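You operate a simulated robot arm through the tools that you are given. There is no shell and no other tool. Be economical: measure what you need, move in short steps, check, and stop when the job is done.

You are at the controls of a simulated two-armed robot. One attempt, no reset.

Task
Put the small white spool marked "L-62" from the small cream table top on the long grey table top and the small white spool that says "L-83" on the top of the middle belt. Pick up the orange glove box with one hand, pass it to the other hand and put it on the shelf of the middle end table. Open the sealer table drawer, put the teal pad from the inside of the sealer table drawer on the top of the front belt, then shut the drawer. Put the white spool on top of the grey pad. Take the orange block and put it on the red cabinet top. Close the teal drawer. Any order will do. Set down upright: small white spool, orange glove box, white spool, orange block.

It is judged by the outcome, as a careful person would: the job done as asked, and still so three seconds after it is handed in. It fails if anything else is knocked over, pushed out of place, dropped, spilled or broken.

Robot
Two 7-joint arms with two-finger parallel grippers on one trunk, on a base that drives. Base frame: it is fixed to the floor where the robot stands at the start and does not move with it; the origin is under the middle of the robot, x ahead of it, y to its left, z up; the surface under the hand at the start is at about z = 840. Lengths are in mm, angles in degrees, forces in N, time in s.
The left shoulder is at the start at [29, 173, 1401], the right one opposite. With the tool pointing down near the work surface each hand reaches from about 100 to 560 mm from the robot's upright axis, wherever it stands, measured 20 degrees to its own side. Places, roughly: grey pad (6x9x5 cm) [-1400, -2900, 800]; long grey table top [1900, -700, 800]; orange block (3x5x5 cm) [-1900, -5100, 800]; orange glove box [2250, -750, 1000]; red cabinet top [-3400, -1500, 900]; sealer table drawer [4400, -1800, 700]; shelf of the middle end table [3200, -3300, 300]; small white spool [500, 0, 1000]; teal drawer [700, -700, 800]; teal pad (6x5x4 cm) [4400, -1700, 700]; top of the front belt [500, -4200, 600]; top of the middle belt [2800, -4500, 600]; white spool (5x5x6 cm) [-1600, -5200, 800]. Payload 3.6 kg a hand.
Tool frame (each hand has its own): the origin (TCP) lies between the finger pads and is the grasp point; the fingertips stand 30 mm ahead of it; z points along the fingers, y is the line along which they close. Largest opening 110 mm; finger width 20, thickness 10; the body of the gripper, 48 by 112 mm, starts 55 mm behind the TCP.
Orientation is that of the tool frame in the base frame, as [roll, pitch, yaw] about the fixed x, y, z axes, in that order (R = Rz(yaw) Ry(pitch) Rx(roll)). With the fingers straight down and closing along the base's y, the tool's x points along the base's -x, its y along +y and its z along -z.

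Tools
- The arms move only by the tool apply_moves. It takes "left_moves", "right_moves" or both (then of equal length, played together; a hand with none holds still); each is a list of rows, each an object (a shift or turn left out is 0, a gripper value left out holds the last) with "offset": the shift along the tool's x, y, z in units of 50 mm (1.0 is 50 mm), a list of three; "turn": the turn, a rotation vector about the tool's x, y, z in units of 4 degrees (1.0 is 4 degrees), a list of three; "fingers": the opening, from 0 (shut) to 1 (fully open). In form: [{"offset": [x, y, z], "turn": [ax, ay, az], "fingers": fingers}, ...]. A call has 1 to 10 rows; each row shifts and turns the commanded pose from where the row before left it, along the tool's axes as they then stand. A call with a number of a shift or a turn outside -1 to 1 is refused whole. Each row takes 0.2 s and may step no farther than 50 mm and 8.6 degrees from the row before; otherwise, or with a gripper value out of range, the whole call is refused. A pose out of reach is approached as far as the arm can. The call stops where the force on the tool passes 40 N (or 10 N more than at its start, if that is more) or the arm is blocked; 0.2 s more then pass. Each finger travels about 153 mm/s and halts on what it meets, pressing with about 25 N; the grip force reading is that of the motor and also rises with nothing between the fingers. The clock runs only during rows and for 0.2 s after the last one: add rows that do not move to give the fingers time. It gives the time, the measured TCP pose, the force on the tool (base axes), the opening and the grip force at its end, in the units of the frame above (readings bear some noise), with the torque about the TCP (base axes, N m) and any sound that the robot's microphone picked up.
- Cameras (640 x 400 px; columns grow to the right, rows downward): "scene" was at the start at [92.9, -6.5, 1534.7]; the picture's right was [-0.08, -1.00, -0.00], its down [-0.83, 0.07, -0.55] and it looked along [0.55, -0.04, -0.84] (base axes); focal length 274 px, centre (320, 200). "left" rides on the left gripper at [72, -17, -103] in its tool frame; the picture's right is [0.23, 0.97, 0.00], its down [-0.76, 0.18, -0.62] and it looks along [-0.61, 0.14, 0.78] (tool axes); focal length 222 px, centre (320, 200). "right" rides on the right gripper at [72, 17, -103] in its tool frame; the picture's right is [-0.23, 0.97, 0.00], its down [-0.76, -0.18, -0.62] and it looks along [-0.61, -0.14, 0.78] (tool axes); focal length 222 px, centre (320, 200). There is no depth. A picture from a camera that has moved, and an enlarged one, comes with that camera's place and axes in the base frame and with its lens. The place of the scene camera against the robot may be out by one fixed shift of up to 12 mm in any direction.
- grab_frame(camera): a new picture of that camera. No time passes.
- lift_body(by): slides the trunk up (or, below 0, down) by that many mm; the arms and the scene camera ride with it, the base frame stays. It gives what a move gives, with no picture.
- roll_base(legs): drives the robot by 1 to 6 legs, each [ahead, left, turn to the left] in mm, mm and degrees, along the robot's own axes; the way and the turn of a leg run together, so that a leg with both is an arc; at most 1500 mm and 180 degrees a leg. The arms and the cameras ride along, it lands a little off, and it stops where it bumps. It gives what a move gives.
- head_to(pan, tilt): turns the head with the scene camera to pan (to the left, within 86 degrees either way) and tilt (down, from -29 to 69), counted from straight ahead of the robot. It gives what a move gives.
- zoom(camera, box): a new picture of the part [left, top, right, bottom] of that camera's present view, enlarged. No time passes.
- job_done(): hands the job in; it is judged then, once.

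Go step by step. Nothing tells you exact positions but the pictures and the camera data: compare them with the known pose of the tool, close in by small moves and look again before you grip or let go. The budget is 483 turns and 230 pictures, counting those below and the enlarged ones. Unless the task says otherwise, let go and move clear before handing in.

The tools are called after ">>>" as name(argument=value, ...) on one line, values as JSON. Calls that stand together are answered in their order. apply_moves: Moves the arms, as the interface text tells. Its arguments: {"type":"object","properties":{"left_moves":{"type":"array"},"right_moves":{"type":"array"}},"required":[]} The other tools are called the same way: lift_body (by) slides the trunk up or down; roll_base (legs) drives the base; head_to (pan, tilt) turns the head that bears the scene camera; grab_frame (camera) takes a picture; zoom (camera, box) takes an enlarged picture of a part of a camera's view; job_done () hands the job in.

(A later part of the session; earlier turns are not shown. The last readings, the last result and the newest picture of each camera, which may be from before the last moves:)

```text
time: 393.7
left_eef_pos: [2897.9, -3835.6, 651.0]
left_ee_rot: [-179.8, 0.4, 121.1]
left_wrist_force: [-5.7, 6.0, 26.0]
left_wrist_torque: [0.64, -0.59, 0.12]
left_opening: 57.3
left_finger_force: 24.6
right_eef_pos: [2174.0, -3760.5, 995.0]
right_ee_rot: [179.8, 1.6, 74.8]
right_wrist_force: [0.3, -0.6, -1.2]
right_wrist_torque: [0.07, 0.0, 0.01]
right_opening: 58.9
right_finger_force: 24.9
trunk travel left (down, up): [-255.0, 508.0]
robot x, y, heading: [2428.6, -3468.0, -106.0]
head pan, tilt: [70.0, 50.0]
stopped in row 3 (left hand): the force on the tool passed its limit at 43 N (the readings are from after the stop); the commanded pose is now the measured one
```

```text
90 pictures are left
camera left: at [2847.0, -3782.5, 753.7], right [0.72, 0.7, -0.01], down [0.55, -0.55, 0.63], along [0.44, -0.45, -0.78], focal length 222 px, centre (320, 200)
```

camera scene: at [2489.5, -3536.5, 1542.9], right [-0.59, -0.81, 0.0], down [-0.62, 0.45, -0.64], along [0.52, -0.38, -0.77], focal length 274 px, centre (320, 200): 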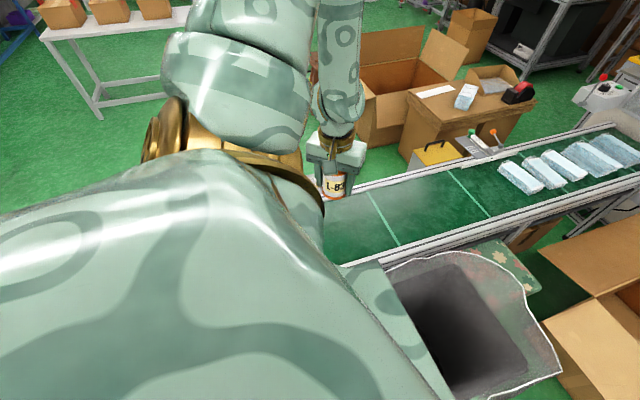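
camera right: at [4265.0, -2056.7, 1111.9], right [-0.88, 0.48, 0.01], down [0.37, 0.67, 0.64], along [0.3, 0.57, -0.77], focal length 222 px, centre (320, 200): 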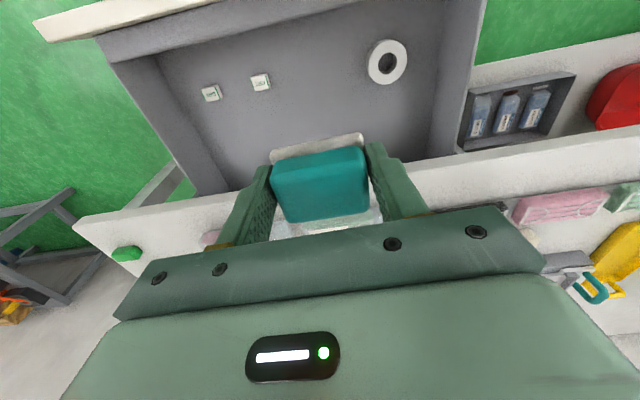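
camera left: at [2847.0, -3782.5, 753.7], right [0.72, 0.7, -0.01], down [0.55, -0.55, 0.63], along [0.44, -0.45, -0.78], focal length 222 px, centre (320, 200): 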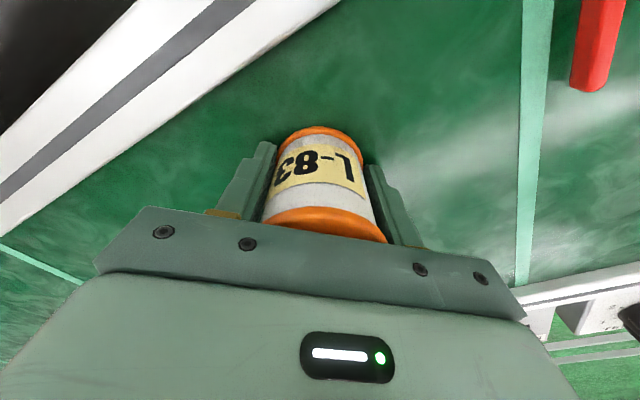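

Contact made. Releasing and rising.

>>> apply_moves(left_moves=[{"offset": [0, 0, -0.06]}, {"fingers": 0.7}, {"fingers": 0.9}, {}, {"offset": [0, 0, -0.4]}, {"offset": [0, 0, -0.9]}, {"offset": [0, 0, -0.9]}, {"offset": [0, 0, -0.9]}])

>>> grab_frame(camera="left")

```text
time: 395.5
left_eef_pos: [2901.7, -3835.0, 807.4]
left_ee_rot: [-179.8, 0.4, 121.3]
left_wrist_force: [-0.2, 0.5, -0.4]
left_wrist_torque: [0.02, 0.0, 0.02]
left_opening: 99.0
left_finger_force: 0.1
right_eef_pos: [2176.6, -3761.3, 996.0]
right_ee_rot: [179.8, 1.6, 74.6]
right_wrist_force: [0.6, 0.3, -0.5]
right_wrist_torque: [-0.01, -0.01, -0.02]
right_opening: 58.9
right_finger_force: 24.8
trunk travel left (down, up): [-255.0, 508.0]
robot x, y, heading: [2429.3, -3469.5, -106.1]
head pan, tilt: [70.0, 50.0]
```

```text
89 pictures are left
camera left: at [2849.8, -3781.0, 911.1], right [0.72, 0.7, -0.01], down [0.55, -0.56, 0.63], along [0.43, -0.45, -0.78], focal length 222 px, centre (320, 200)
```

left: 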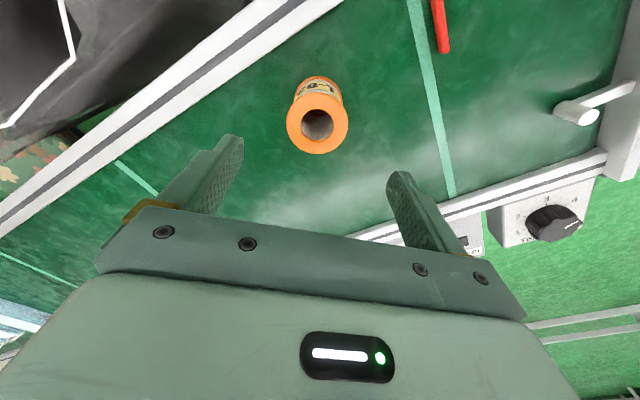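

L-83 stands on the middle belt. Now retreating, raising the trunk and turning toward the front belt with the pad.

>>> apply_moves(left_moves=[{"offset": [0, 0, -0.9]}, {"offset": [0, 0, -0.9]}])

>>> roll_base(legs=[[0, -850, 0], [0, 0, -90]])

>>> head_to(pan=25, tilt=30)

>>> grab_frame(camera="scene")

```text
time: 396.1
left_eef_pos: [2900.8, -3836.2, 898.5]
left_ee_rot: [-179.8, 0.3, 121.1]
left_wrist_force: [-0.1, -1.0, 0.6]
left_wrist_torque: [0.01, -0.02, 0.02]
left_opening: 99.1
left_finger_force: 0.0
right_eef_pos: [2176.1, -3762.8, 995.3]
right_ee_rot: [179.7, 1.6, 74.6]
right_wrist_force: [0.6, 0.1, -0.1]
right_wrist_torque: [0.01, -0.03, -0.01]
right_opening: 58.6
right_finger_force: 24.8
trunk travel left (down, up): [-255.0, 508.0]
robot x, y, heading: [2431.3, -3473.8, -106.0]
head pan, tilt: [70.0, 50.0]
```

```text
time: 404.5
left_eef_pos: [1249.7, -3704.9, 898.5]
left_ee_rot: [-179.7, 0.3, 30.8]
left_wrist_force: [0.4, 1.2, -0.2]
left_wrist_torque: [0.0, -0.02, 0.01]
left_opening: 99.4
left_finger_force: 0.1
right_eef_pos: [1327.9, -2982.4, 994.9]
right_ee_rot: [179.8, 1.5, -15.7]
right_wrist_force: [0.4, 0.0, -1.2]
right_wrist_torque: [0.0, 0.01, -0.01]
right_opening: 59.0
right_finger_force: 25.0
trunk travel left (down, up): [-255.0, 508.0]
robot x, y, heading: [1624.1, -3240.2, 163.6]
head pan, tilt: [70.0, 50.0]
```

```text
time: 405.6
left_eef_pos: [1249.2, -3706.9, 898.6]
left_ee_rot: [-179.7, 0.3, 30.7]
left_wrist_force: [0.0, 0.1, -0.6]
left_wrist_torque: [0.01, 0.0, 0.03]
left_opening: 99.0
left_finger_force: 0.0
right_eef_pos: [1327.9, -2981.8, 995.5]
right_ee_rot: [179.8, 1.5, -15.6]
right_wrist_force: [-0.6, -0.3, -0.5]
right_wrist_torque: [0.01, -0.04, -0.01]
right_opening: 59.1
right_finger_force: 24.8
trunk travel left (down, up): [-255.0, 508.0]
robot x, y, heading: [1621.5, -3238.5, 163.8]
head pan, tilt: [25.0, 30.0]
```

```text
88 pictures are left
camera scene: at [1436.9, -3225.4, 1309.0], right [-0.15, 0.99, 0.0], down [0.5, 0.07, -0.87], along [-0.86, -0.13, -0.5], focal length 274 px, centre (320, 200)
```

scene: 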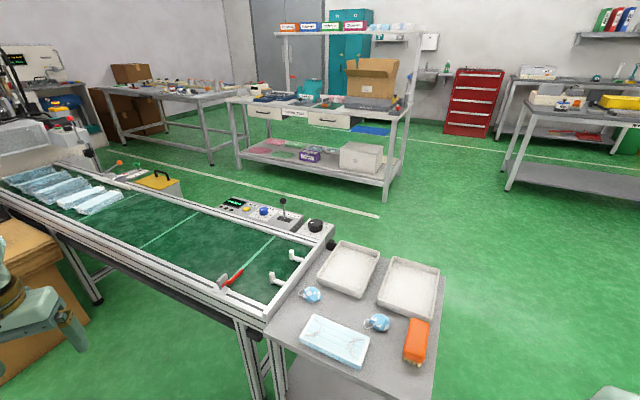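

The front belt is ahead, with a free stretch of green belt past the red tool. There's a cardboard box on the left, so I'll move partway and look.

>>> apply_moves(left_moves=[{"offset": [0, -0.5, -0.8]}, {"offset": [0, -0.5, -0.8]}, {"offset": [0, -0.5, -0.8]}])

>>> roll_base(legs=[[150, 550, 0]])

>>> head_to(pan=35, tilt=50)

>>> grab_frame(camera="scene")

```text
time: 406.4
left_eef_pos: [1213.3, -3638.9, 1019.4]
left_ee_rot: [-179.7, 0.2, 30.7]
left_wrist_force: [0.2, 0.4, 0.4]
left_wrist_torque: [-0.01, -0.01, 0.0]
left_opening: 99.1
left_finger_force: 0.0
right_eef_pos: [1329.0, -2982.0, 994.8]
right_ee_rot: [179.7, 1.6, -15.7]
right_wrist_force: [-0.2, 0.4, -1.2]
right_wrist_torque: [-0.02, -0.04, -0.05]
right_opening: 59.2
right_finger_force: 24.9
trunk travel left (down, up): [-255.0, 508.0]
robot x, y, heading: [1618.0, -3241.0, 163.6]
head pan, tilt: [25.0, 30.0]
```

```text
time: 409.7
left_eef_pos: [906.3, -4122.9, 1017.7]
left_ee_rot: [-179.7, 0.3, 30.4]
left_wrist_force: [-0.2, 0.1, 0.7]
left_wrist_torque: [0.03, -0.06, 0.01]
left_opening: 98.8
left_finger_force: 0.1
right_eef_pos: [1025.8, -3464.4, 995.5]
right_ee_rot: [179.7, 1.5, -16.0]
right_wrist_force: [-0.4, 0.6, -0.7]
right_wrist_torque: [-0.02, -0.05, -0.03]
right_opening: 58.9
right_finger_force: 25.2
trunk travel left (down, up): [-255.0, 508.0]
robot x, y, heading: [1313.3, -3724.0, 163.1]
head pan, tilt: [25.0, 30.0]
```

```text
time: 410.5
left_eef_pos: [906.6, -4122.8, 1018.3]
left_ee_rot: [-179.7, 0.3, 30.5]
left_wrist_force: [0.6, -0.5, -0.3]
left_wrist_torque: [0.01, -0.03, 0.0]
left_opening: 98.9
left_finger_force: 0.1
right_eef_pos: [1025.2, -3465.2, 995.3]
right_ee_rot: [179.8, 1.5, -15.9]
right_wrist_force: [0.7, 0.2, -1.2]
right_wrist_torque: [0.02, 0.0, 0.0]
right_opening: 59.1
right_finger_force: 25.4
trunk travel left (down, up): [-255.0, 508.0]
robot x, y, heading: [1314.6, -3729.7, 163.3]
head pan, tilt: [35.0, 50.0]
```

```text
87 pictures are left
camera scene: at [1148.5, -3718.7, 1279.6], right [-0.31, 0.95, 0.0], down [0.73, 0.24, -0.64], along [-0.61, -0.2, -0.77], focal length 274 px, centre (320, 200)
```

scene: 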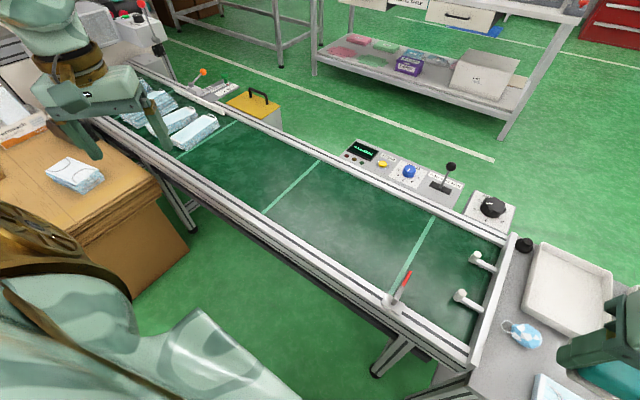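

The belt section between the red tool and the mask packs is free. Positioning so the right hand is over it.

>>> roll_base(legs=[[100, 300, 0]])

>>> grab_frame(camera="right")

```text
time: 412.6
left_eef_pos: [721.2, -4384.1, 1018.0]
left_ee_rot: [-179.7, 0.3, 30.3]
left_wrist_force: [-0.2, 0.3, 0.9]
left_wrist_torque: [0.0, -0.03, -0.02]
left_opening: 99.0
left_finger_force: 0.1
right_eef_pos: [841.8, -3725.9, 994.9]
right_ee_rot: [179.8, 1.5, -16.0]
right_wrist_force: [0.0, 0.5, -0.5]
right_wrist_torque: [-0.02, -0.03, 0.02]
right_opening: 59.1
right_finger_force: 24.7
trunk travel left (down, up): [-255.0, 508.0]
robot x, y, heading: [1128.5, -3979.1, 163.3]
head pan, tilt: [35.0, 50.0]
```

```text
86 pictures are left
camera right: at [908.9, -3763.3, 1098.0], right [-0.49, -0.87, 0.01], down [-0.67, 0.38, 0.64], along [-0.56, 0.31, -0.77], focal length 222 px, centre (320, 200)
```

right: 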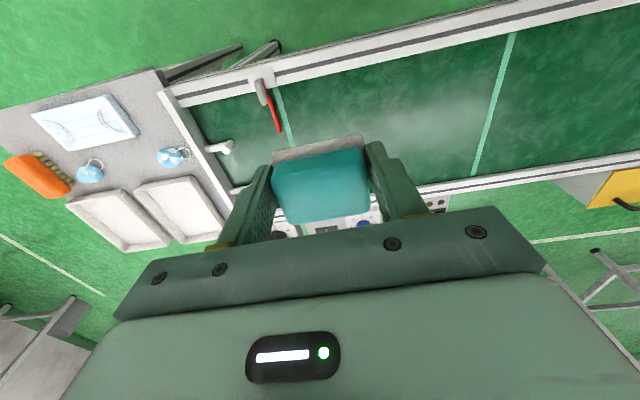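

>>> apply_moves(right_moves=[{"offset": [-0.6, 0.5, 0]}, {"offset": [-0.6, 0.5, 0]}, {"offset": [-0.6, 0.5, 0]}, {"offset": [0, 0, 0.9]}, {"offset": [0, 0, 0.9]}, {"offset": [0, 0, 0.9]}, {"offset": [0, 0, 0.9]}])

>>> grab_frame(camera="right")

```text
time: 414.2
left_eef_pos: [721.6, -4383.4, 1017.8]
left_ee_rot: [-179.7, 0.3, 30.3]
left_wrist_force: [0.1, -0.6, 1.5]
left_wrist_torque: [-0.01, -0.03, -0.01]
left_opening: 99.1
left_finger_force: 0.1
right_eef_pos: [727.8, -3768.3, 816.8]
right_ee_rot: [179.8, 1.5, -15.9]
right_wrist_force: [0.6, 0.2, -0.8]
right_wrist_torque: [0.0, -0.05, 0.01]
right_opening: 59.2
right_finger_force: 25.1
trunk travel left (down, up): [-255.0, 508.0]
robot x, y, heading: [1132.1, -3979.5, 163.1]
head pan, tilt: [35.0, 50.0]
```

```text
85 pictures are left
camera right: at [795.6, -3806.7, 919.7], right [-0.49, -0.87, 0.01], down [-0.67, 0.38, 0.64], along [-0.56, 0.31, -0.77], focal length 222 px, centre (320, 200)
```

right: 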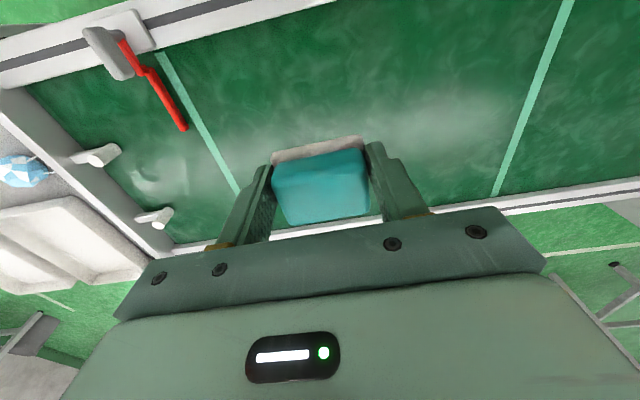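

>>> apply_moves(right_moves=[{"offset": [0, 0, 0.9]}, {"offset": [0, 0, 0.9]}, {"offset": [0, 0, 0.9]}, {"offset": [0, 0, 0.3]}, {"offset": [0, 0, 0.1]}, {"offset": [0, 0, 0.1]}, {"offset": [0, 0, 0.1]}, {"offset": [0, 0, 0.1]}])

```text
time: 416.0
left_eef_pos: [723.8, -4383.6, 1020.1]
left_ee_rot: [-179.5, 0.4, 30.3]
left_wrist_force: [0.3, 0.2, 0.2]
left_wrist_torque: [0.02, -0.04, 0.01]
left_opening: 98.9
left_finger_force: 0.0
right_eef_pos: [725.2, -3771.5, 649.4]
right_ee_rot: [179.7, 1.8, -16.1]
right_wrist_force: [7.8, 4.2, 36.4]
right_wrist_torque: [0.69, -0.49, 0.01]
right_opening: 59.4
right_finger_force: 25.0
trunk travel left (down, up): [-255.0, 508.0]
robot x, y, heading: [1131.2, -3980.4, 163.1]
head pan, tilt: [35.0, 50.0]
```

Contact at z 649. Releasing and rising.

>>> apply_moves(right_moves=[{"offset": [0, 0, -0.08]}, {"fingers": 0.75}, {"fingers": 0.9}, {}, {"offset": [0, 0, -0.4]}, {"offset": [0, 0, -0.9]}, {"offset": [0, 0, -0.9]}, {"offset": [0, 0, -0.9]}])

>>> grab_frame(camera="right")

```text
time: 417.8
left_eef_pos: [722.4, -4384.0, 1018.7]
left_ee_rot: [-179.7, 0.2, 30.2]
left_wrist_force: [0.0, -0.2, -0.5]
left_wrist_torque: [-0.02, 0.01, 0.01]
left_opening: 98.9
left_finger_force: 0.0
right_eef_pos: [729.9, -3771.6, 807.9]
right_ee_rot: [179.8, 1.6, -15.9]
right_wrist_force: [-0.1, 0.7, 0.1]
right_wrist_torque: [0.01, -0.02, 0.01]
right_opening: 98.9
right_finger_force: 0.0
trunk travel left (down, up): [-255.0, 508.0]
robot x, y, heading: [1134.0, -3983.1, 163.3]
head pan, tilt: [35.0, 50.0]
```

```text
84 pictures are left
camera right: at [798.2, -3809.3, 910.4], right [-0.49, -0.87, 0.01], down [-0.67, 0.38, 0.64], along [-0.56, 0.31, -0.77], focal length 222 px, centre (320, 200)
```

right: 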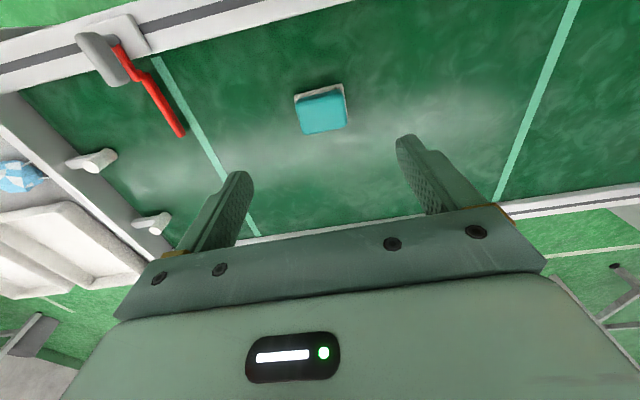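

The teal pad is on the front belt. Now heading around the end table to the west side, for the white spool and the orange block.

>>> lift_body(by=255)

>>> roll_base(legs=[[-220, 0, 0], [0, -1300, 0], [1500, 0, 0]])

>>> head_to(pan=45, tilt=25)

>>> grab_frame(camera="scene")

```text
time: 420.4
left_eef_pos: [722.3, -4382.2, 1274.5]
left_ee_rot: [-179.7, 0.3, 30.2]
left_wrist_force: [0.5, -0.5, -0.4]
left_wrist_torque: [-0.02, -0.01, 0.0]
left_opening: 99.0
left_finger_force: 0.0
right_eef_pos: [729.9, -3772.0, 1061.4]
right_ee_rot: [179.8, 1.5, -16.0]
right_wrist_force: [0.5, 0.3, 0.4]
right_wrist_torque: [0.02, 0.05, -0.06]
right_opening: 98.9
right_finger_force: 0.0
trunk travel left (down, up): [-510.0, 253.0]
robot x, y, heading: [1133.8, -3985.7, 163.2]
head pan, tilt: [35.0, 50.0]
```

```text
time: 435.3
left_eef_pos: [-110.2, -2768.7, 1273.6]
left_ee_rot: [-179.6, 0.3, 30.1]
left_wrist_force: [0.9, -0.2, -0.2]
left_wrist_torque: [0.02, 0.02, 0.0]
left_opening: 98.9
left_finger_force: 0.0
right_eef_pos: [-102.2, -2156.1, 1061.4]
right_ee_rot: [179.8, 1.5, -16.2]
right_wrist_force: [0.2, 0.7, 0.6]
right_wrist_torque: [0.0, 0.02, 0.0]
right_opening: 98.9
right_finger_force: 0.1
trunk travel left (down, up): [-510.0, 253.0]
robot x, y, heading: [297.3, -2368.6, 162.9]
head pan, tilt: [35.0, 50.0]
```

```text
time: 436.1
left_eef_pos: [-110.2, -2767.4, 1273.3]
left_ee_rot: [-179.7, 0.3, 30.2]
left_wrist_force: [0.1, 1.3, 0.5]
left_wrist_torque: [-0.01, -0.03, -0.01]
left_opening: 99.0
left_finger_force: 0.1
right_eef_pos: [-101.0, -2156.4, 1062.2]
right_ee_rot: [179.9, 1.4, -16.1]
right_wrist_force: [-0.3, 0.1, 0.2]
right_wrist_torque: [0.02, -0.01, 0.0]
right_opening: 98.7
right_finger_force: 0.1
trunk travel left (down, up): [-510.0, 253.0]
robot x, y, heading: [300.6, -2367.7, 163.0]
head pan, tilt: [45.0, 25.0]
```

```text
83 pictures are left
camera scene: at [198.8, -2407.7, 1575.3], right [-0.47, 0.88, 0.0], down [0.37, 0.2, -0.91], along [-0.8, -0.42, -0.42], focal length 274 px, centre (320, 200)
```

scene: 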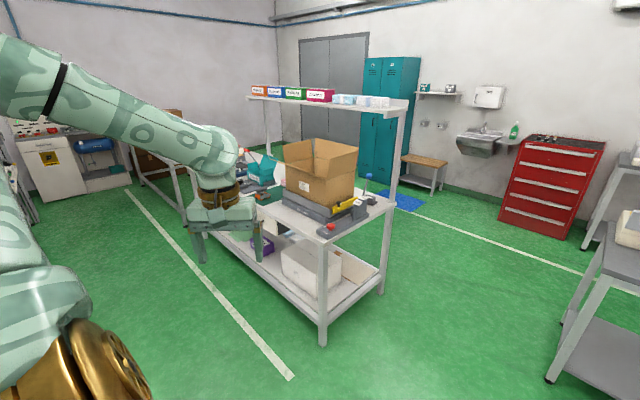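

>>> zoom(camera="scene", box=[220, 130, 420, 260])

>>> zoom(camera="scene", box=[490, 110, 640, 250])

```text
3.08 times, centred on (320, 195) of scene
camera zoom: at [198.8, -2407.7, 1575.3], right [-0.47, 0.88, 0.0], down [0.37, 0.2, -0.91], along [-0.8, -0.42, -0.42], focal length 844 px, centre (320, 215)
```

zoom: 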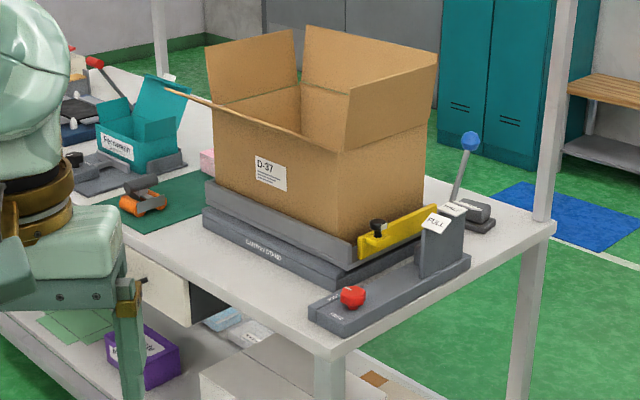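

```text
2.86 times, centred on (565, 180) of scene
camera zoom: at [198.8, -2407.7, 1575.3], right [-0.47, 0.88, 0.0], down [0.37, 0.2, -0.91], along [-0.8, -0.42, -0.42], focal length 784 px, centre (-380, 257)
```

zoom: 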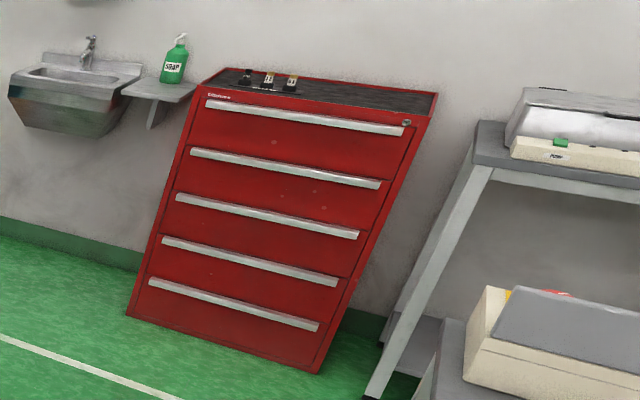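

The packing table with the overhead shelf and the red cabinet are visible. First I'll go further along to find the white spool and orange block.

>>> roll_base(legs=[[150, 1400, 0], [0, 900, 0]])

>>> head_to(pan=35, tilt=30)

>>> grab_frame(camera="scene")

```text
time: 447.6
left_eef_pos: [-896.0, -4962.5, 1273.9]
left_ee_rot: [-179.7, 0.2, 31.8]
left_wrist_force: [-0.3, 0.6, -0.3]
left_wrist_torque: [-0.03, -0.02, -0.03]
left_opening: 99.1
left_finger_force: 0.0
right_eef_pos: [-905.1, -4352.5, 1062.0]
right_ee_rot: [179.8, 1.5, -14.6]
right_wrist_force: [0.4, -0.1, -0.4]
right_wrist_torque: [-0.02, 0.02, -0.03]
right_opening: 98.8
right_finger_force: 0.1
trunk travel left (down, up): [-510.0, 253.0]
robot x, y, heading: [-499.1, -4554.4, 164.5]
head pan, tilt: [45.0, 25.0]
```

```text
time: 448.3
left_eef_pos: [-896.0, -4963.2, 1274.1]
left_ee_rot: [-179.7, 0.3, 31.8]
left_wrist_force: [-0.5, -0.7, 0.7]
left_wrist_torque: [-0.01, -0.01, -0.02]
left_opening: 98.9
left_finger_force: 0.0
right_eef_pos: [-904.9, -4352.4, 1061.3]
right_ee_rot: [179.9, 1.5, -14.6]
right_wrist_force: [-0.1, 0.0, -0.2]
right_wrist_torque: [0.0, -0.02, 0.01]
right_opening: 99.1
right_finger_force: 0.1
trunk travel left (down, up): [-510.0, 253.0]
robot x, y, heading: [-499.1, -4552.6, 164.5]
head pan, tilt: [35.0, 30.0]
```

```text
80 pictures are left
camera scene: at [-602.4, -4579.2, 1567.4], right [-0.34, 0.94, 0.0], down [0.47, 0.17, -0.87], along [-0.82, -0.29, -0.5], focal length 274 px, centre (320, 200)
```

scene: 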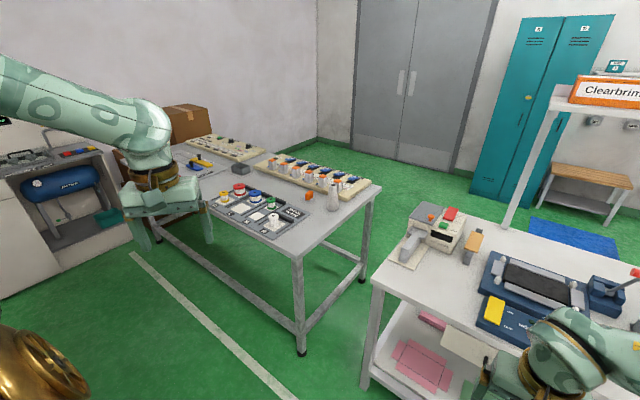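

>>> zoom(camera="scene", box=[180, 120, 400, 260])

```text
2.86 times, centred on (290, 190) of scene
camera zoom: at [-602.4, -4579.2, 1567.4], right [-0.34, 0.94, 0.0], down [0.47, 0.17, -0.87], along [-0.82, -0.29, -0.5], focal length 784 px, centre (406, 229)
```

zoom: 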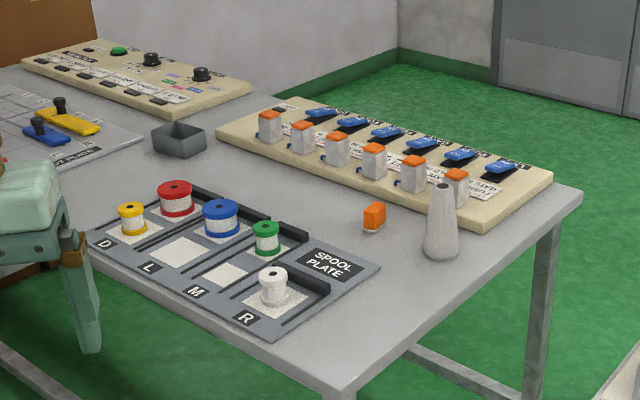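

The white spool is on the spool plate's slot "R" near (-1557, -5154), and the orange block near (-1833, -5080). I'll put the table on my left side for the left-arm side reach.

>>> roll_base(legs=[[0, 0, -91], [-900, 0, 0], [0, 380, 0]])

>>> head_to(pan=75, tilt=45)

>>> grab_frame(camera="scene")

>>> grab_frame(camera="left")

```text
time: 458.9
left_eef_pos: [-1518.0, -4937.5, 1273.7]
left_ee_rot: [-179.7, 0.3, -57.3]
left_wrist_force: [0.1, -0.5, 0.2]
left_wrist_torque: [0.02, -0.02, 0.0]
left_opening: 99.2
left_finger_force: 0.0
right_eef_pos: [-905.6, -4918.6, 1061.4]
right_ee_rot: [179.7, 1.6, -103.6]
right_wrist_force: [-0.6, 0.2, -0.2]
right_wrist_torque: [0.0, 0.02, 0.0]
right_opening: 99.0
right_finger_force: 0.0
trunk travel left (down, up): [-510.0, 253.0]
robot x, y, heading: [-1102.3, -5328.1, 75.6]
head pan, tilt: [35.0, 30.0]
```

```text
time: 460.0
left_eef_pos: [-1518.4, -4936.8, 1273.5]
left_ee_rot: [-179.7, 0.4, -57.3]
left_wrist_force: [0.7, 0.4, 0.3]
left_wrist_torque: [-0.01, 0.04, 0.03]
left_opening: 99.1
left_finger_force: 0.1
right_eef_pos: [-906.8, -4918.8, 1062.2]
right_ee_rot: [179.9, 1.4, -103.7]
right_wrist_force: [0.2, 0.2, -0.7]
right_wrist_torque: [0.01, 0.01, 0.02]
right_opening: 98.9
right_finger_force: 0.1
trunk travel left (down, up): [-510.0, 253.0]
robot x, y, heading: [-1101.0, -5329.8, 75.3]
head pan, tilt: [75.0, 45.0]
```

```text
78 pictures are left
camera scene: at [-1166.1, -5268.1, 1544.8], right [0.49, 0.87, 0.0], down [0.61, -0.35, -0.71], along [-0.61, 0.35, -0.71], focal length 274 px, centre (320, 200)
```

scene: 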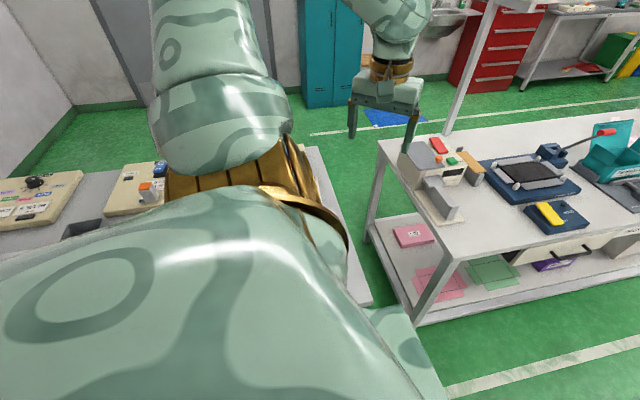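

```text
77 pictures are left
camera left: at [-1464.5, -4988.8, 1377.2], right [-0.7, -0.72, -0.01], down [-0.56, 0.54, 0.63], along [-0.45, 0.44, -0.78], focal length 222 px, centre (320, 200)
```

left: 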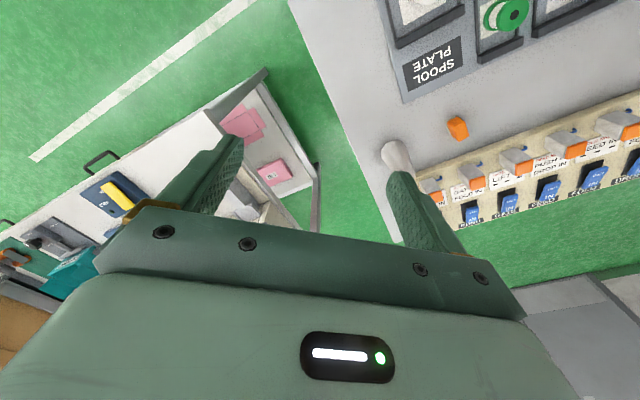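

>>> roll_base(legs=[[0, 0, -1.8], [0, 105, 0]])

>>> apply_moves(left_moves=[{"offset": [0.8, 0, 0.3]}, {"offset": [0.8, 0, 0.3]}, {"offset": [0.8, 0, 0.3]}, {"offset": [0.5, 0.5, 0.3]}, {"offset": [0.3, 0.7, 0.3]}, {"offset": [0.3, 0.7, 0.3]}])

>>> grab_frame(camera="left")

```text
time: 461.5
left_eef_pos: [-1606.6, -4893.2, 1273.4]
left_ee_rot: [-179.7, 0.2, -59.2]
left_wrist_force: [-0.6, 0.7, -0.1]
left_wrist_torque: [0.0, -0.01, -0.02]
left_opening: 99.0
left_finger_force: 0.0
right_eef_pos: [-993.6, -4896.0, 1060.9]
right_ee_rot: [179.8, 1.6, -105.6]
right_wrist_force: [0.0, -0.4, 0.0]
right_wrist_torque: [0.03, 0.01, 0.01]
right_opening: 98.8
right_finger_force: 0.1
trunk travel left (down, up): [-510.0, 253.0]
robot x, y, heading: [-1202.5, -5302.0, 73.5]
head pan, tilt: [75.0, 45.0]
```

```text
time: 462.9
left_eef_pos: [-1623.6, -5062.8, 1183.3]
left_ee_rot: [-179.7, 0.3, -59.2]
left_wrist_force: [1.0, 0.2, 0.1]
left_wrist_torque: [0.0, -0.01, -0.04]
left_opening: 99.0
left_finger_force: 0.1
left hand out of reach, approached as far as the arm can: row 3, 4, 5
right_eef_pos: [-993.7, -4895.5, 1061.6]
right_ee_rot: [179.7, 1.5, -105.6]
right_wrist_force: [0.0, 0.4, -0.6]
right_wrist_torque: [-0.01, -0.01, -0.01]
right_opening: 98.8
right_finger_force: 0.1
trunk travel left (down, up): [-510.0, 253.0]
robot x, y, heading: [-1202.4, -5298.3, 73.6]
head pan, tilt: [75.0, 45.0]
```

```text
76 pictures are left
camera left: at [-1571.5, -5115.7, 1286.7], right [-0.72, -0.69, -0.01], down [-0.54, 0.56, 0.63], along [-0.43, 0.45, -0.78], focal length 222 px, centre (320, 200)
```

left: 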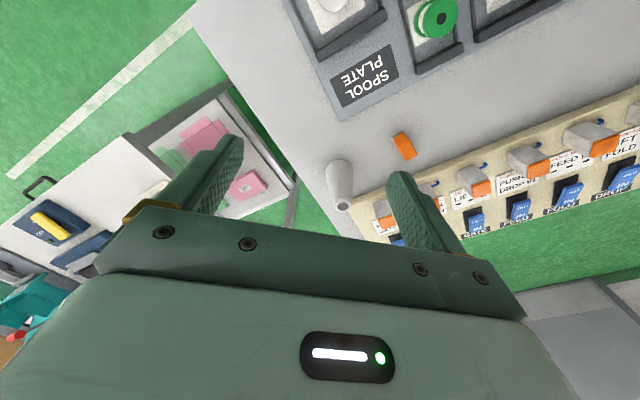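

>>> apply_moves(left_moves=[{"offset": [-0.36, 0.8, 0.2]}, {"offset": [-0.36, 0.8, 0.2]}, {"offset": [-0.36, 0.8, 0.2]}, {"offset": [-0.36, 0.8, 0.2]}, {"offset": [-0.3, 0.7, 0.2]}])

>>> apply_moves(left_moves=[{"turn": [0, 0, 1]}, {"turn": [0, 0, 1]}, {"turn": [0, 0, 1]}, {"turn": [0, 0, 1]}, {"turn": [0, 0, 1]}, {"turn": [0, 0, 1]}, {"turn": [0, 0, 1]}])

>>> grab_frame(camera="left")

```text
time: 464.1
left_eef_pos: [-1833.7, -5086.6, 1132.2]
left_ee_rot: [-179.8, 0.3, -59.2]
left_wrist_force: [-0.6, 0.0, 0.1]
left_wrist_torque: [-0.03, -0.04, 0.03]
left_opening: 98.8
left_finger_force: 0.0
right_eef_pos: [-994.3, -4896.3, 1061.7]
right_ee_rot: [179.9, 1.7, -105.7]
right_wrist_force: [0.0, 1.3, 0.0]
right_wrist_torque: [-0.02, -0.02, -0.03]
right_opening: 98.7
right_finger_force: 0.1
trunk travel left (down, up): [-510.0, 253.0]
robot x, y, heading: [-1204.9, -5298.6, 73.5]
head pan, tilt: [75.0, 45.0]
```

```text
time: 465.7
left_eef_pos: [-1832.8, -5084.8, 1131.6]
left_ee_rot: [-179.9, 0.3, -87.3]
left_wrist_force: [-0.1, 0.4, -0.1]
left_wrist_torque: [0.02, 0.01, -0.01]
left_opening: 98.9
left_finger_force: 0.1
right_eef_pos: [-993.0, -4895.8, 1062.4]
right_ee_rot: [179.8, 1.6, -105.7]
right_wrist_force: [-0.3, 0.8, 0.3]
right_wrist_torque: [-0.02, -0.01, 0.01]
right_opening: 98.8
right_finger_force: 0.0
trunk travel left (down, up): [-510.0, 253.0]
robot x, y, heading: [-1202.7, -5297.1, 73.5]
head pan, tilt: [75.0, 45.0]
```

```text
75 pictures are left
camera left: at [-1812.5, -5157.7, 1235.9], right [-0.96, -0.27, 0.0], down [-0.21, 0.75, 0.63], along [-0.17, 0.61, -0.78], focal length 222 px, centre (320, 200)
```

left: 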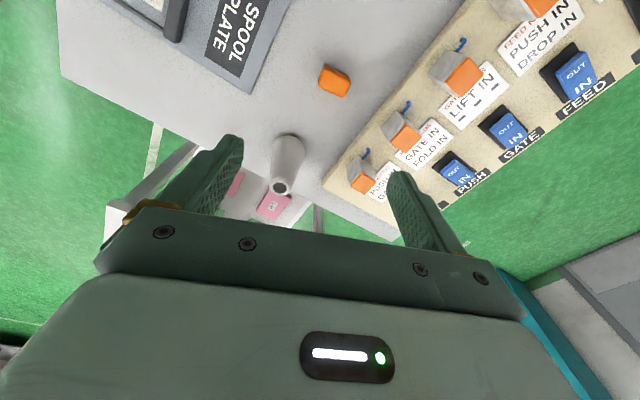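

>>> zoom(camera="left", box=[280, 40, 400, 120])

```text
5.00 times, centred on (340, 80) of left
camera zoom: at [-1812.5, -5157.7, 1235.9], right [-0.96, -0.27, 0.0], down [-0.21, 0.75, 0.63], along [-0.17, 0.61, -0.78], focal length 1111 px, centre (220, 800)
```

zoom: 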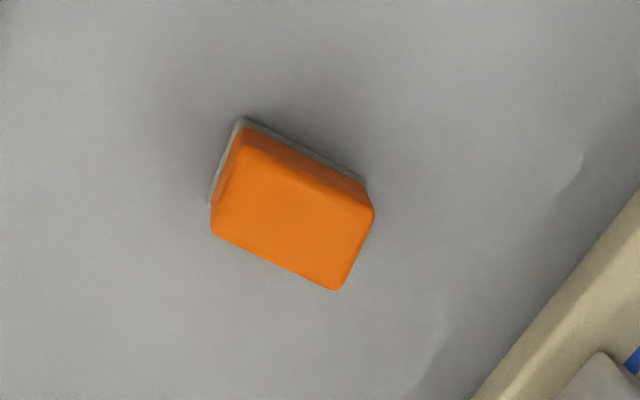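

The block's top is about 45 × 27 mm, centred at (-1856, -5088), with its long axis at about 173°. Aligning and descending partway.

>>> apply_moves(left_moves=[{"offset": [0.04, 0.44, 0], "turn": [0, 0, 0.8]}, {"turn": [0, 0, 0.8]}, {"turn": [0, 0, 0.8]}, {"offset": [0, 0, 0.9]}, {"offset": [0, 0, 0.9]}, {"offset": [0, 0, 0.9]}, {"offset": [0, 0, 0.9]}])

>>> grab_frame(camera="left")

```text
time: 467.3
left_eef_pos: [-1857.0, -5088.4, 951.0]
left_ee_rot: [-179.9, 0.4, -96.9]
left_wrist_force: [-0.7, 0.0, -0.9]
left_wrist_torque: [0.03, -0.02, -0.01]
left_opening: 99.0
left_finger_force: 0.0
right_eef_pos: [-994.4, -4895.9, 1061.6]
right_ee_rot: [180.0, 1.5, -105.6]
right_wrist_force: [0.3, -0.2, -0.1]
right_wrist_torque: [-0.01, -0.03, 0.0]
right_opening: 98.9
right_finger_force: 0.1
trunk travel left (down, up): [-510.0, 253.0]
robot x, y, heading: [-1200.6, -5301.8, 73.6]
head pan, tilt: [75.0, 45.0]
```

```text
73 pictures are left
camera left: at [-1848.3, -5162.9, 1054.2], right [-0.99, -0.11, 0.0], down [-0.09, 0.77, 0.63], along [-0.07, 0.63, -0.78], focal length 222 px, centre (320, 200)
```

left: 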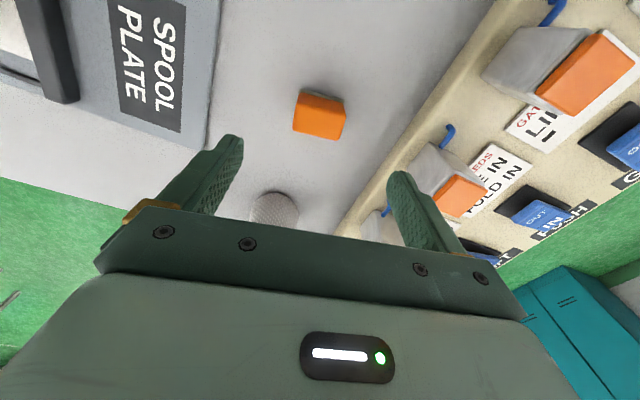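

>>> apply_moves(left_moves=[{"offset": [0.12, 0, 0.4], "fingers": 0.75}, {"offset": [0, 0, 0.6]}, {"offset": [0, 0, 0.6]}, {"offset": [0, 0, 0.5]}])

>>> grab_frame(camera="left")

```text
time: 468.3
left_eef_pos: [-1813.3, -5078.2, 910.2]
left_ee_rot: [-180.0, 0.4, -96.8]
left_wrist_force: [0.3, -0.6, -1.1]
left_wrist_torque: [-0.02, 0.01, -0.03]
left_opening: 82.5
left_finger_force: 0.2
left hand out of reach, approached as far as the arm can: row 1, 2, 3, 4
right_eef_pos: [-993.3, -4894.9, 1061.6]
right_ee_rot: [179.8, 1.5, -105.5]
right_wrist_force: [0.8, 0.7, -0.8]
right_wrist_torque: [0.0, -0.01, 0.02]
right_opening: 99.1
right_finger_force: 0.1
trunk travel left (down, up): [-510.0, 253.0]
robot x, y, heading: [-1204.2, -5298.4, 73.5]
head pan, tilt: [75.0, 45.0]
```

```text
72 pictures are left
camera left: at [-1804.9, -5152.5, 1014.1], right [-0.99, -0.11, 0.0], down [-0.09, 0.77, 0.63], along [-0.07, 0.62, -0.78], focal length 222 px, centre (320, 200)
```

left: 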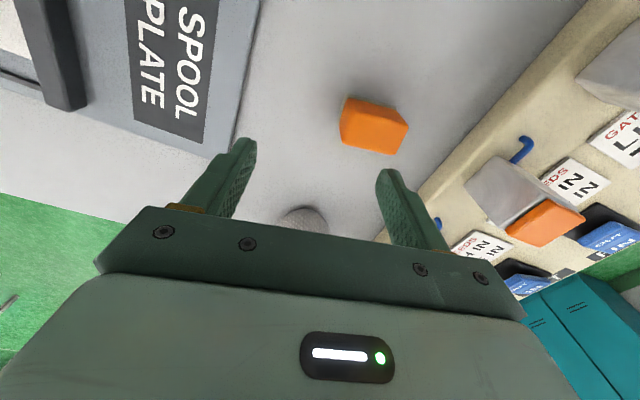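

At reach limit. I'll go back up over the block and descend by trunk instead.

>>> apply_moves(left_moves=[{"offset": [0.1, 0.4, -0.5]}, {"offset": [0.1, 0.42, -0.5]}])

>>> lift_body(by=-60)

>>> grab_frame(camera="left")

```text
time: 468.9
left_eef_pos: [-1855.7, -5083.0, 961.6]
left_ee_rot: [180.0, 0.4, -96.9]
left_wrist_force: [-0.5, -0.3, 0.2]
left_wrist_torque: [-0.03, 0.0, -0.02]
left_opening: 82.6
left_finger_force: 0.0
right_eef_pos: [-992.9, -4896.9, 1061.2]
right_ee_rot: [179.8, 1.6, -105.6]
right_wrist_force: [-0.4, 0.5, 0.1]
right_wrist_torque: [-0.05, 0.0, 0.01]
right_opening: 98.9
right_finger_force: 0.0
trunk travel left (down, up): [-510.0, 253.0]
robot x, y, heading: [-1204.1, -5300.1, 73.4]
head pan, tilt: [75.0, 45.0]
```

```text
time: 469.9
left_eef_pos: [-1856.1, -5083.3, 901.3]
left_ee_rot: [-180.0, 0.4, -96.7]
left_wrist_force: [-0.3, -0.5, 0.1]
left_wrist_torque: [0.01, -0.03, 0.0]
left_opening: 82.3
left_finger_force: 0.1
right_eef_pos: [-993.6, -4896.2, 1002.0]
right_ee_rot: [179.8, 1.6, -105.7]
right_wrist_force: [-0.9, 0.3, 0.3]
right_wrist_torque: [0.01, 0.01, 0.02]
right_opening: 98.8
right_finger_force: 0.0
trunk travel left (down, up): [-450.0, 313.0]
robot x, y, heading: [-1198.8, -5303.5, 73.8]
head pan, tilt: [75.0, 45.0]
```

```text
71 pictures are left
camera left: at [-1848.4, -5158.2, 1004.3], right [-0.99, -0.11, 0.0], down [-0.09, 0.77, 0.63], along [-0.07, 0.63, -0.78], focal length 222 px, centre (320, 200)
```

left: 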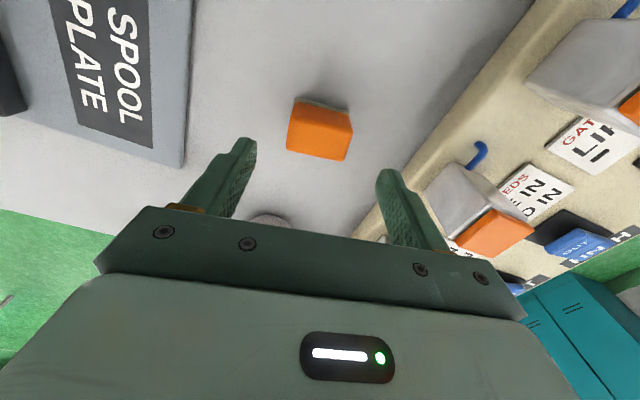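

>>> apply_moves(left_moves=[{"offset": [0.16, 0.0, 0]}])

>>> lift_body(by=-60)

>>> grab_frame(camera="left")

```text
time: 470.3
left_eef_pos: [-1857.0, -5092.5, 900.9]
left_ee_rot: [180.0, 0.3, -96.8]
left_wrist_force: [0.2, 0.1, 0.7]
left_wrist_torque: [0.02, -0.01, 0.01]
left_opening: 82.5
left_finger_force: 0.1
right_eef_pos: [-993.7, -4896.8, 1003.1]
right_ee_rot: [179.7, 1.6, -105.7]
right_wrist_force: [0.0, -0.1, 0.0]
right_wrist_torque: [-0.01, -0.04, 0.0]
right_opening: 99.0
right_finger_force: 0.0
trunk travel left (down, up): [-450.0, 313.0]
robot x, y, heading: [-1203.8, -5299.6, 73.6]
head pan, tilt: [75.0, 45.0]
```

```text
time: 471.3
left_eef_pos: [-1856.8, -5091.8, 840.6]
left_ee_rot: [-180.0, 0.4, -96.8]
left_wrist_force: [-0.1, -0.3, -0.3]
left_wrist_torque: [-0.02, -0.01, -0.03]
left_opening: 82.8
left_finger_force: 0.0
right_eef_pos: [-994.6, -4896.2, 942.1]
right_ee_rot: [179.9, 1.6, -105.6]
right_wrist_force: [0.2, 0.1, -0.1]
right_wrist_torque: [-0.01, -0.02, 0.02]
right_opening: 99.0
right_finger_force: 0.1
trunk travel left (down, up): [-390.0, 373.0]
robot x, y, heading: [-1203.2, -5301.6, 73.5]
head pan, tilt: [75.0, 45.0]
```

```text
70 pictures are left
camera left: at [-1849.4, -5166.3, 944.2], right [-0.99, -0.11, 0.0], down [-0.09, 0.77, 0.63], along [-0.07, 0.63, -0.78], focal length 222 px, centre (320, 200)
```

left: 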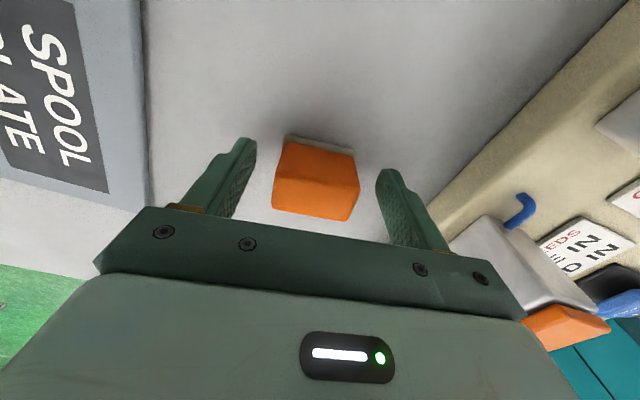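

Well aligned. Gripping, then lifting with the trunk.

>>> apply_moves(left_moves=[{"fingers": 0.1}, {}, {}, {}])

>>> lift_body(by=120)

>>> grab_frame(camera="left")

```text
time: 472.3
left_eef_pos: [-1857.2, -5092.0, 841.1]
left_ee_rot: [180.0, 0.3, -96.8]
left_wrist_force: [0.5, 0.7, 0.8]
left_wrist_torque: [0.01, 0.01, 0.01]
left_opening: 47.2
left_finger_force: 24.7
right_eef_pos: [-992.9, -4896.8, 941.6]
right_ee_rot: [179.8, 1.5, -105.6]
right_wrist_force: [-0.3, 0.5, 0.3]
right_wrist_torque: [0.01, 0.01, 0.03]
right_opening: 99.1
right_finger_force: 0.1
trunk travel left (down, up): [-390.0, 373.0]
robot x, y, heading: [-1202.8, -5300.7, 73.5]
head pan, tilt: [75.0, 45.0]
```

```text
time: 473.8
left_eef_pos: [-1857.3, -5091.5, 960.9]
left_ee_rot: [-180.0, 0.4, -96.8]
left_wrist_force: [0.4, 0.9, -0.5]
left_wrist_torque: [0.0, 0.0, 0.0]
left_opening: 47.0
left_finger_force: 25.0
right_eef_pos: [-994.6, -4895.8, 1060.9]
right_ee_rot: [179.7, 1.5, -105.6]
right_wrist_force: [-0.1, -0.4, -0.7]
right_wrist_torque: [0.01, 0.0, 0.03]
right_opening: 99.0
right_finger_force: 0.1
trunk travel left (down, up): [-510.0, 253.0]
robot x, y, heading: [-1204.6, -5301.2, 73.6]
head pan, tilt: [75.0, 45.0]
```

```text
69 pictures are left
camera left: at [-1849.3, -5165.7, 1063.9], right [-0.99, -0.11, 0.0], down [-0.09, 0.77, 0.63], along [-0.07, 0.62, -0.78], focal length 222 px, centre (320, 200)
```

left: 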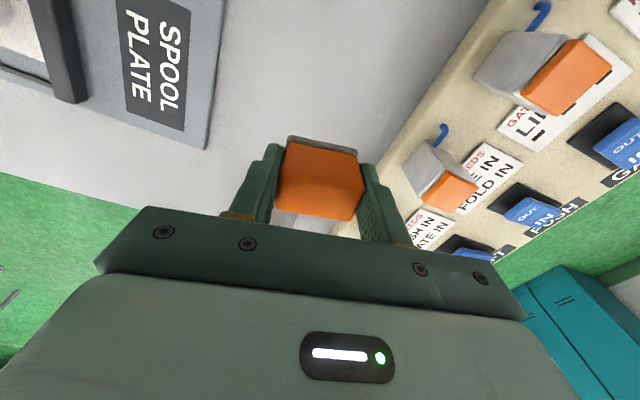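

Block held. Raising and backing the base away from the table.

>>> apply_moves(left_moves=[{"offset": [0, 0, -0.8]}, {"offset": [0, 0, -0.8]}, {"offset": [0, 0, -0.8]}])

>>> roll_base(legs=[[0, -450, 0]])

>>> apply_moves(left_moves=[{"offset": [-0.4, -0.7, 0]}, {"offset": [-0.4, -0.7, 0]}, {"offset": [-0.4, -0.7, 0]}, {"offset": [-0.4, -0.7, 0]}, {"offset": [-0.4, -0.7, 0]}])

```text
time: 474.6
left_eef_pos: [-1857.5, -5092.1, 1081.7]
left_ee_rot: [-180.0, 0.4, -96.8]
left_wrist_force: [0.2, 0.9, 0.1]
left_wrist_torque: [0.01, 0.0, 0.0]
left_opening: 47.3
left_finger_force: 24.4
right_eef_pos: [-992.5, -4897.3, 1061.9]
right_ee_rot: [179.8, 1.6, -105.6]
right_wrist_force: [0.0, 0.5, 0.4]
right_wrist_torque: [0.0, 0.01, 0.0]
right_opening: 99.1
right_finger_force: 0.1
trunk travel left (down, up): [-510.0, 253.0]
robot x, y, heading: [-1200.4, -5301.9, 73.7]
head pan, tilt: [75.0, 45.0]
```

```text
time: 477.4
left_eef_pos: [-1422.6, -5214.4, 1080.6]
left_ee_rot: [-179.9, 0.4, -97.4]
left_wrist_force: [0.8, -0.3, -0.1]
left_wrist_torque: [-0.02, 0.03, -0.01]
left_opening: 47.2
left_finger_force: 25.3
right_eef_pos: [-556.0, -5028.9, 1062.2]
right_ee_rot: [179.8, 1.5, -106.2]
right_wrist_force: [-0.4, 0.2, -0.6]
right_wrist_torque: [-0.01, -0.03, -0.02]
right_opening: 99.1
right_finger_force: 0.1
trunk travel left (down, up): [-510.0, 253.0]
robot x, y, heading: [-772.4, -5430.2, 72.8]
head pan, tilt: [75.0, 45.0]
```

```text
time: 478.6
left_eef_pos: [-1232.8, -5137.3, 1083.6]
left_ee_rot: [-180.0, 0.4, -97.5]
left_wrist_force: [0.8, -0.5, -0.3]
left_wrist_torque: [0.01, 0.04, 0.01]
left_opening: 47.1
left_finger_force: 25.0
right_eef_pos: [-554.5, -5028.8, 1061.2]
right_ee_rot: [179.9, 1.4, -106.3]
right_wrist_force: [-0.4, 0.5, 0.7]
right_wrist_torque: [-0.02, 0.0, -0.01]
right_opening: 98.9
right_finger_force: 0.0
trunk travel left (down, up): [-510.0, 253.0]
robot x, y, heading: [-771.3, -5428.8, 73.1]
head pan, tilt: [75.0, 45.0]
```

Now facing the table squarely so the right hand can take the white spool.

>>> roll_base(legs=[[0, 0, 90.4], [320, 115, 0]])

>>> head_to(pan=-10, tilt=50)

>>> grab_frame(camera="scene")

>>> grab_frame(camera="right")

```text
time: 484.6
left_eef_pos: [-1398.2, -5912.1, 1083.4]
left_ee_rot: [180.0, 0.4, -7.1]
left_wrist_force: [-1.1, -1.4, 0.3]
left_wrist_torque: [-0.01, -0.02, 0.04]
left_opening: 47.1
left_finger_force: 25.0
right_eef_pos: [-1511.0, -5234.2, 1062.4]
right_ee_rot: [179.7, 1.5, -16.0]
right_wrist_force: [0.2, 0.4, 0.4]
right_wrist_torque: [0.02, -0.03, -0.03]
right_opening: 99.0
right_finger_force: 0.0
trunk travel left (down, up): [-510.0, 253.0]
robot x, y, heading: [-1107.5, -5447.2, 163.0]
head pan, tilt: [75.0, 45.0]
```

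```text
time: 486.2
left_eef_pos: [-1400.1, -5912.8, 1084.0]
left_ee_rot: [-180.0, 0.4, -7.2]
left_wrist_force: [0.5, -1.0, -0.9]
left_wrist_torque: [-0.03, 0.0, -0.01]
left_opening: 47.2
left_finger_force: 25.2
right_eef_pos: [-1510.5, -5234.0, 1062.1]
right_ee_rot: [179.8, 1.5, -16.0]
right_wrist_force: [0.6, 0.2, -0.3]
right_wrist_torque: [0.01, 0.03, -0.02]
right_opening: 98.9
right_finger_force: 0.0
trunk travel left (down, up): [-510.0, 253.0]
robot x, y, heading: [-1113.3, -5446.5, 163.0]
head pan, tilt: [-10.0, 50.0]
```

```text
68 pictures are left
camera scene: at [-1197.6, -5405.9, 1537.9], right [0.45, 0.89, 0.0], down [0.68, -0.35, -0.64], along [-0.57, 0.29, -0.77], focal length 274 px, centre (320, 200)
```

scene: 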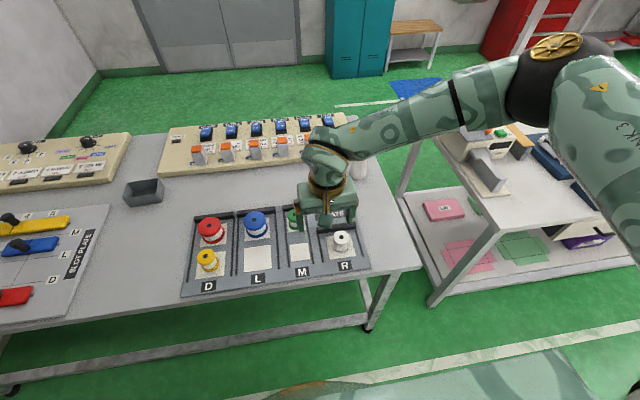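

```text
67 pictures are left
camera right: at [-1443.9, -5271.1, 1164.8], right [-0.49, -0.87, 0.01], down [-0.67, 0.38, 0.64], along [-0.56, 0.31, -0.77], focal length 222 px, centre (320, 200)
```

right: 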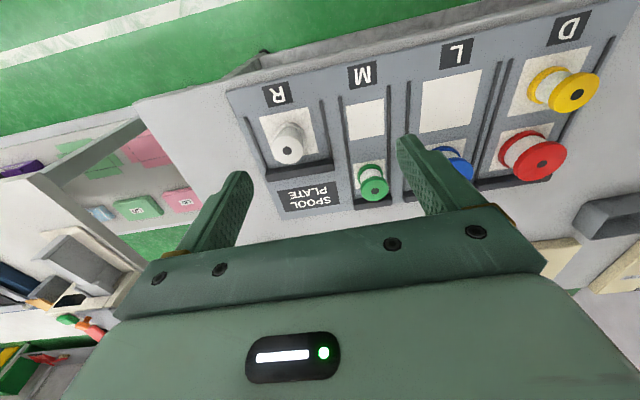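

White spool at about (-1554, -5160). Moving the right hand over it.

>>> apply_moves(right_moves=[{"offset": [-0.62, -0.59, 0.3]}, {"offset": [-0.62, -0.59, 0.3]}, {"offset": [0, 0, 0.8]}, {"offset": [0, 0, 0.8]}])

>>> grab_frame(camera="right")

```text
time: 487.2
left_eef_pos: [-1398.7, -5911.4, 1084.2]
left_ee_rot: [179.9, 0.4, -7.2]
left_wrist_force: [-0.6, 0.4, -0.4]
left_wrist_torque: [0.0, 0.03, 0.0]
left_opening: 47.2
left_finger_force: 25.4
right_eef_pos: [-1558.7, -5157.5, 951.5]
right_ee_rot: [179.7, 1.6, -16.0]
right_wrist_force: [-0.1, 0.4, -0.7]
right_wrist_torque: [0.0, -0.01, 0.02]
right_opening: 99.0
right_finger_force: 0.1
trunk travel left (down, up): [-510.0, 253.0]
robot x, y, heading: [-1105.9, -5449.2, 163.1]
head pan, tilt: [-10.0, 50.0]
```

```text
66 pictures are left
camera right: at [-1490.4, -5195.0, 1054.8], right [-0.49, -0.87, 0.01], down [-0.67, 0.38, 0.64], along [-0.57, 0.31, -0.77], focal length 222 px, centre (320, 200)
```

right: 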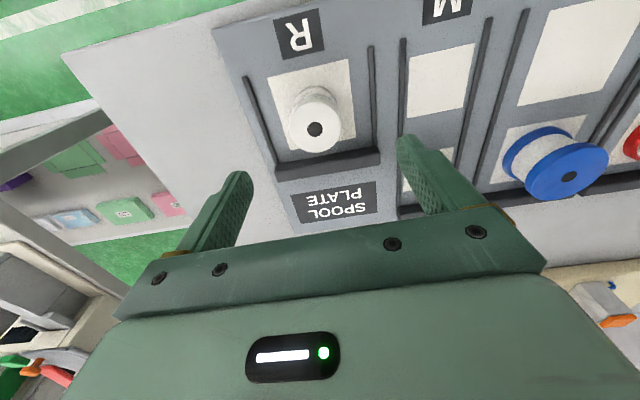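

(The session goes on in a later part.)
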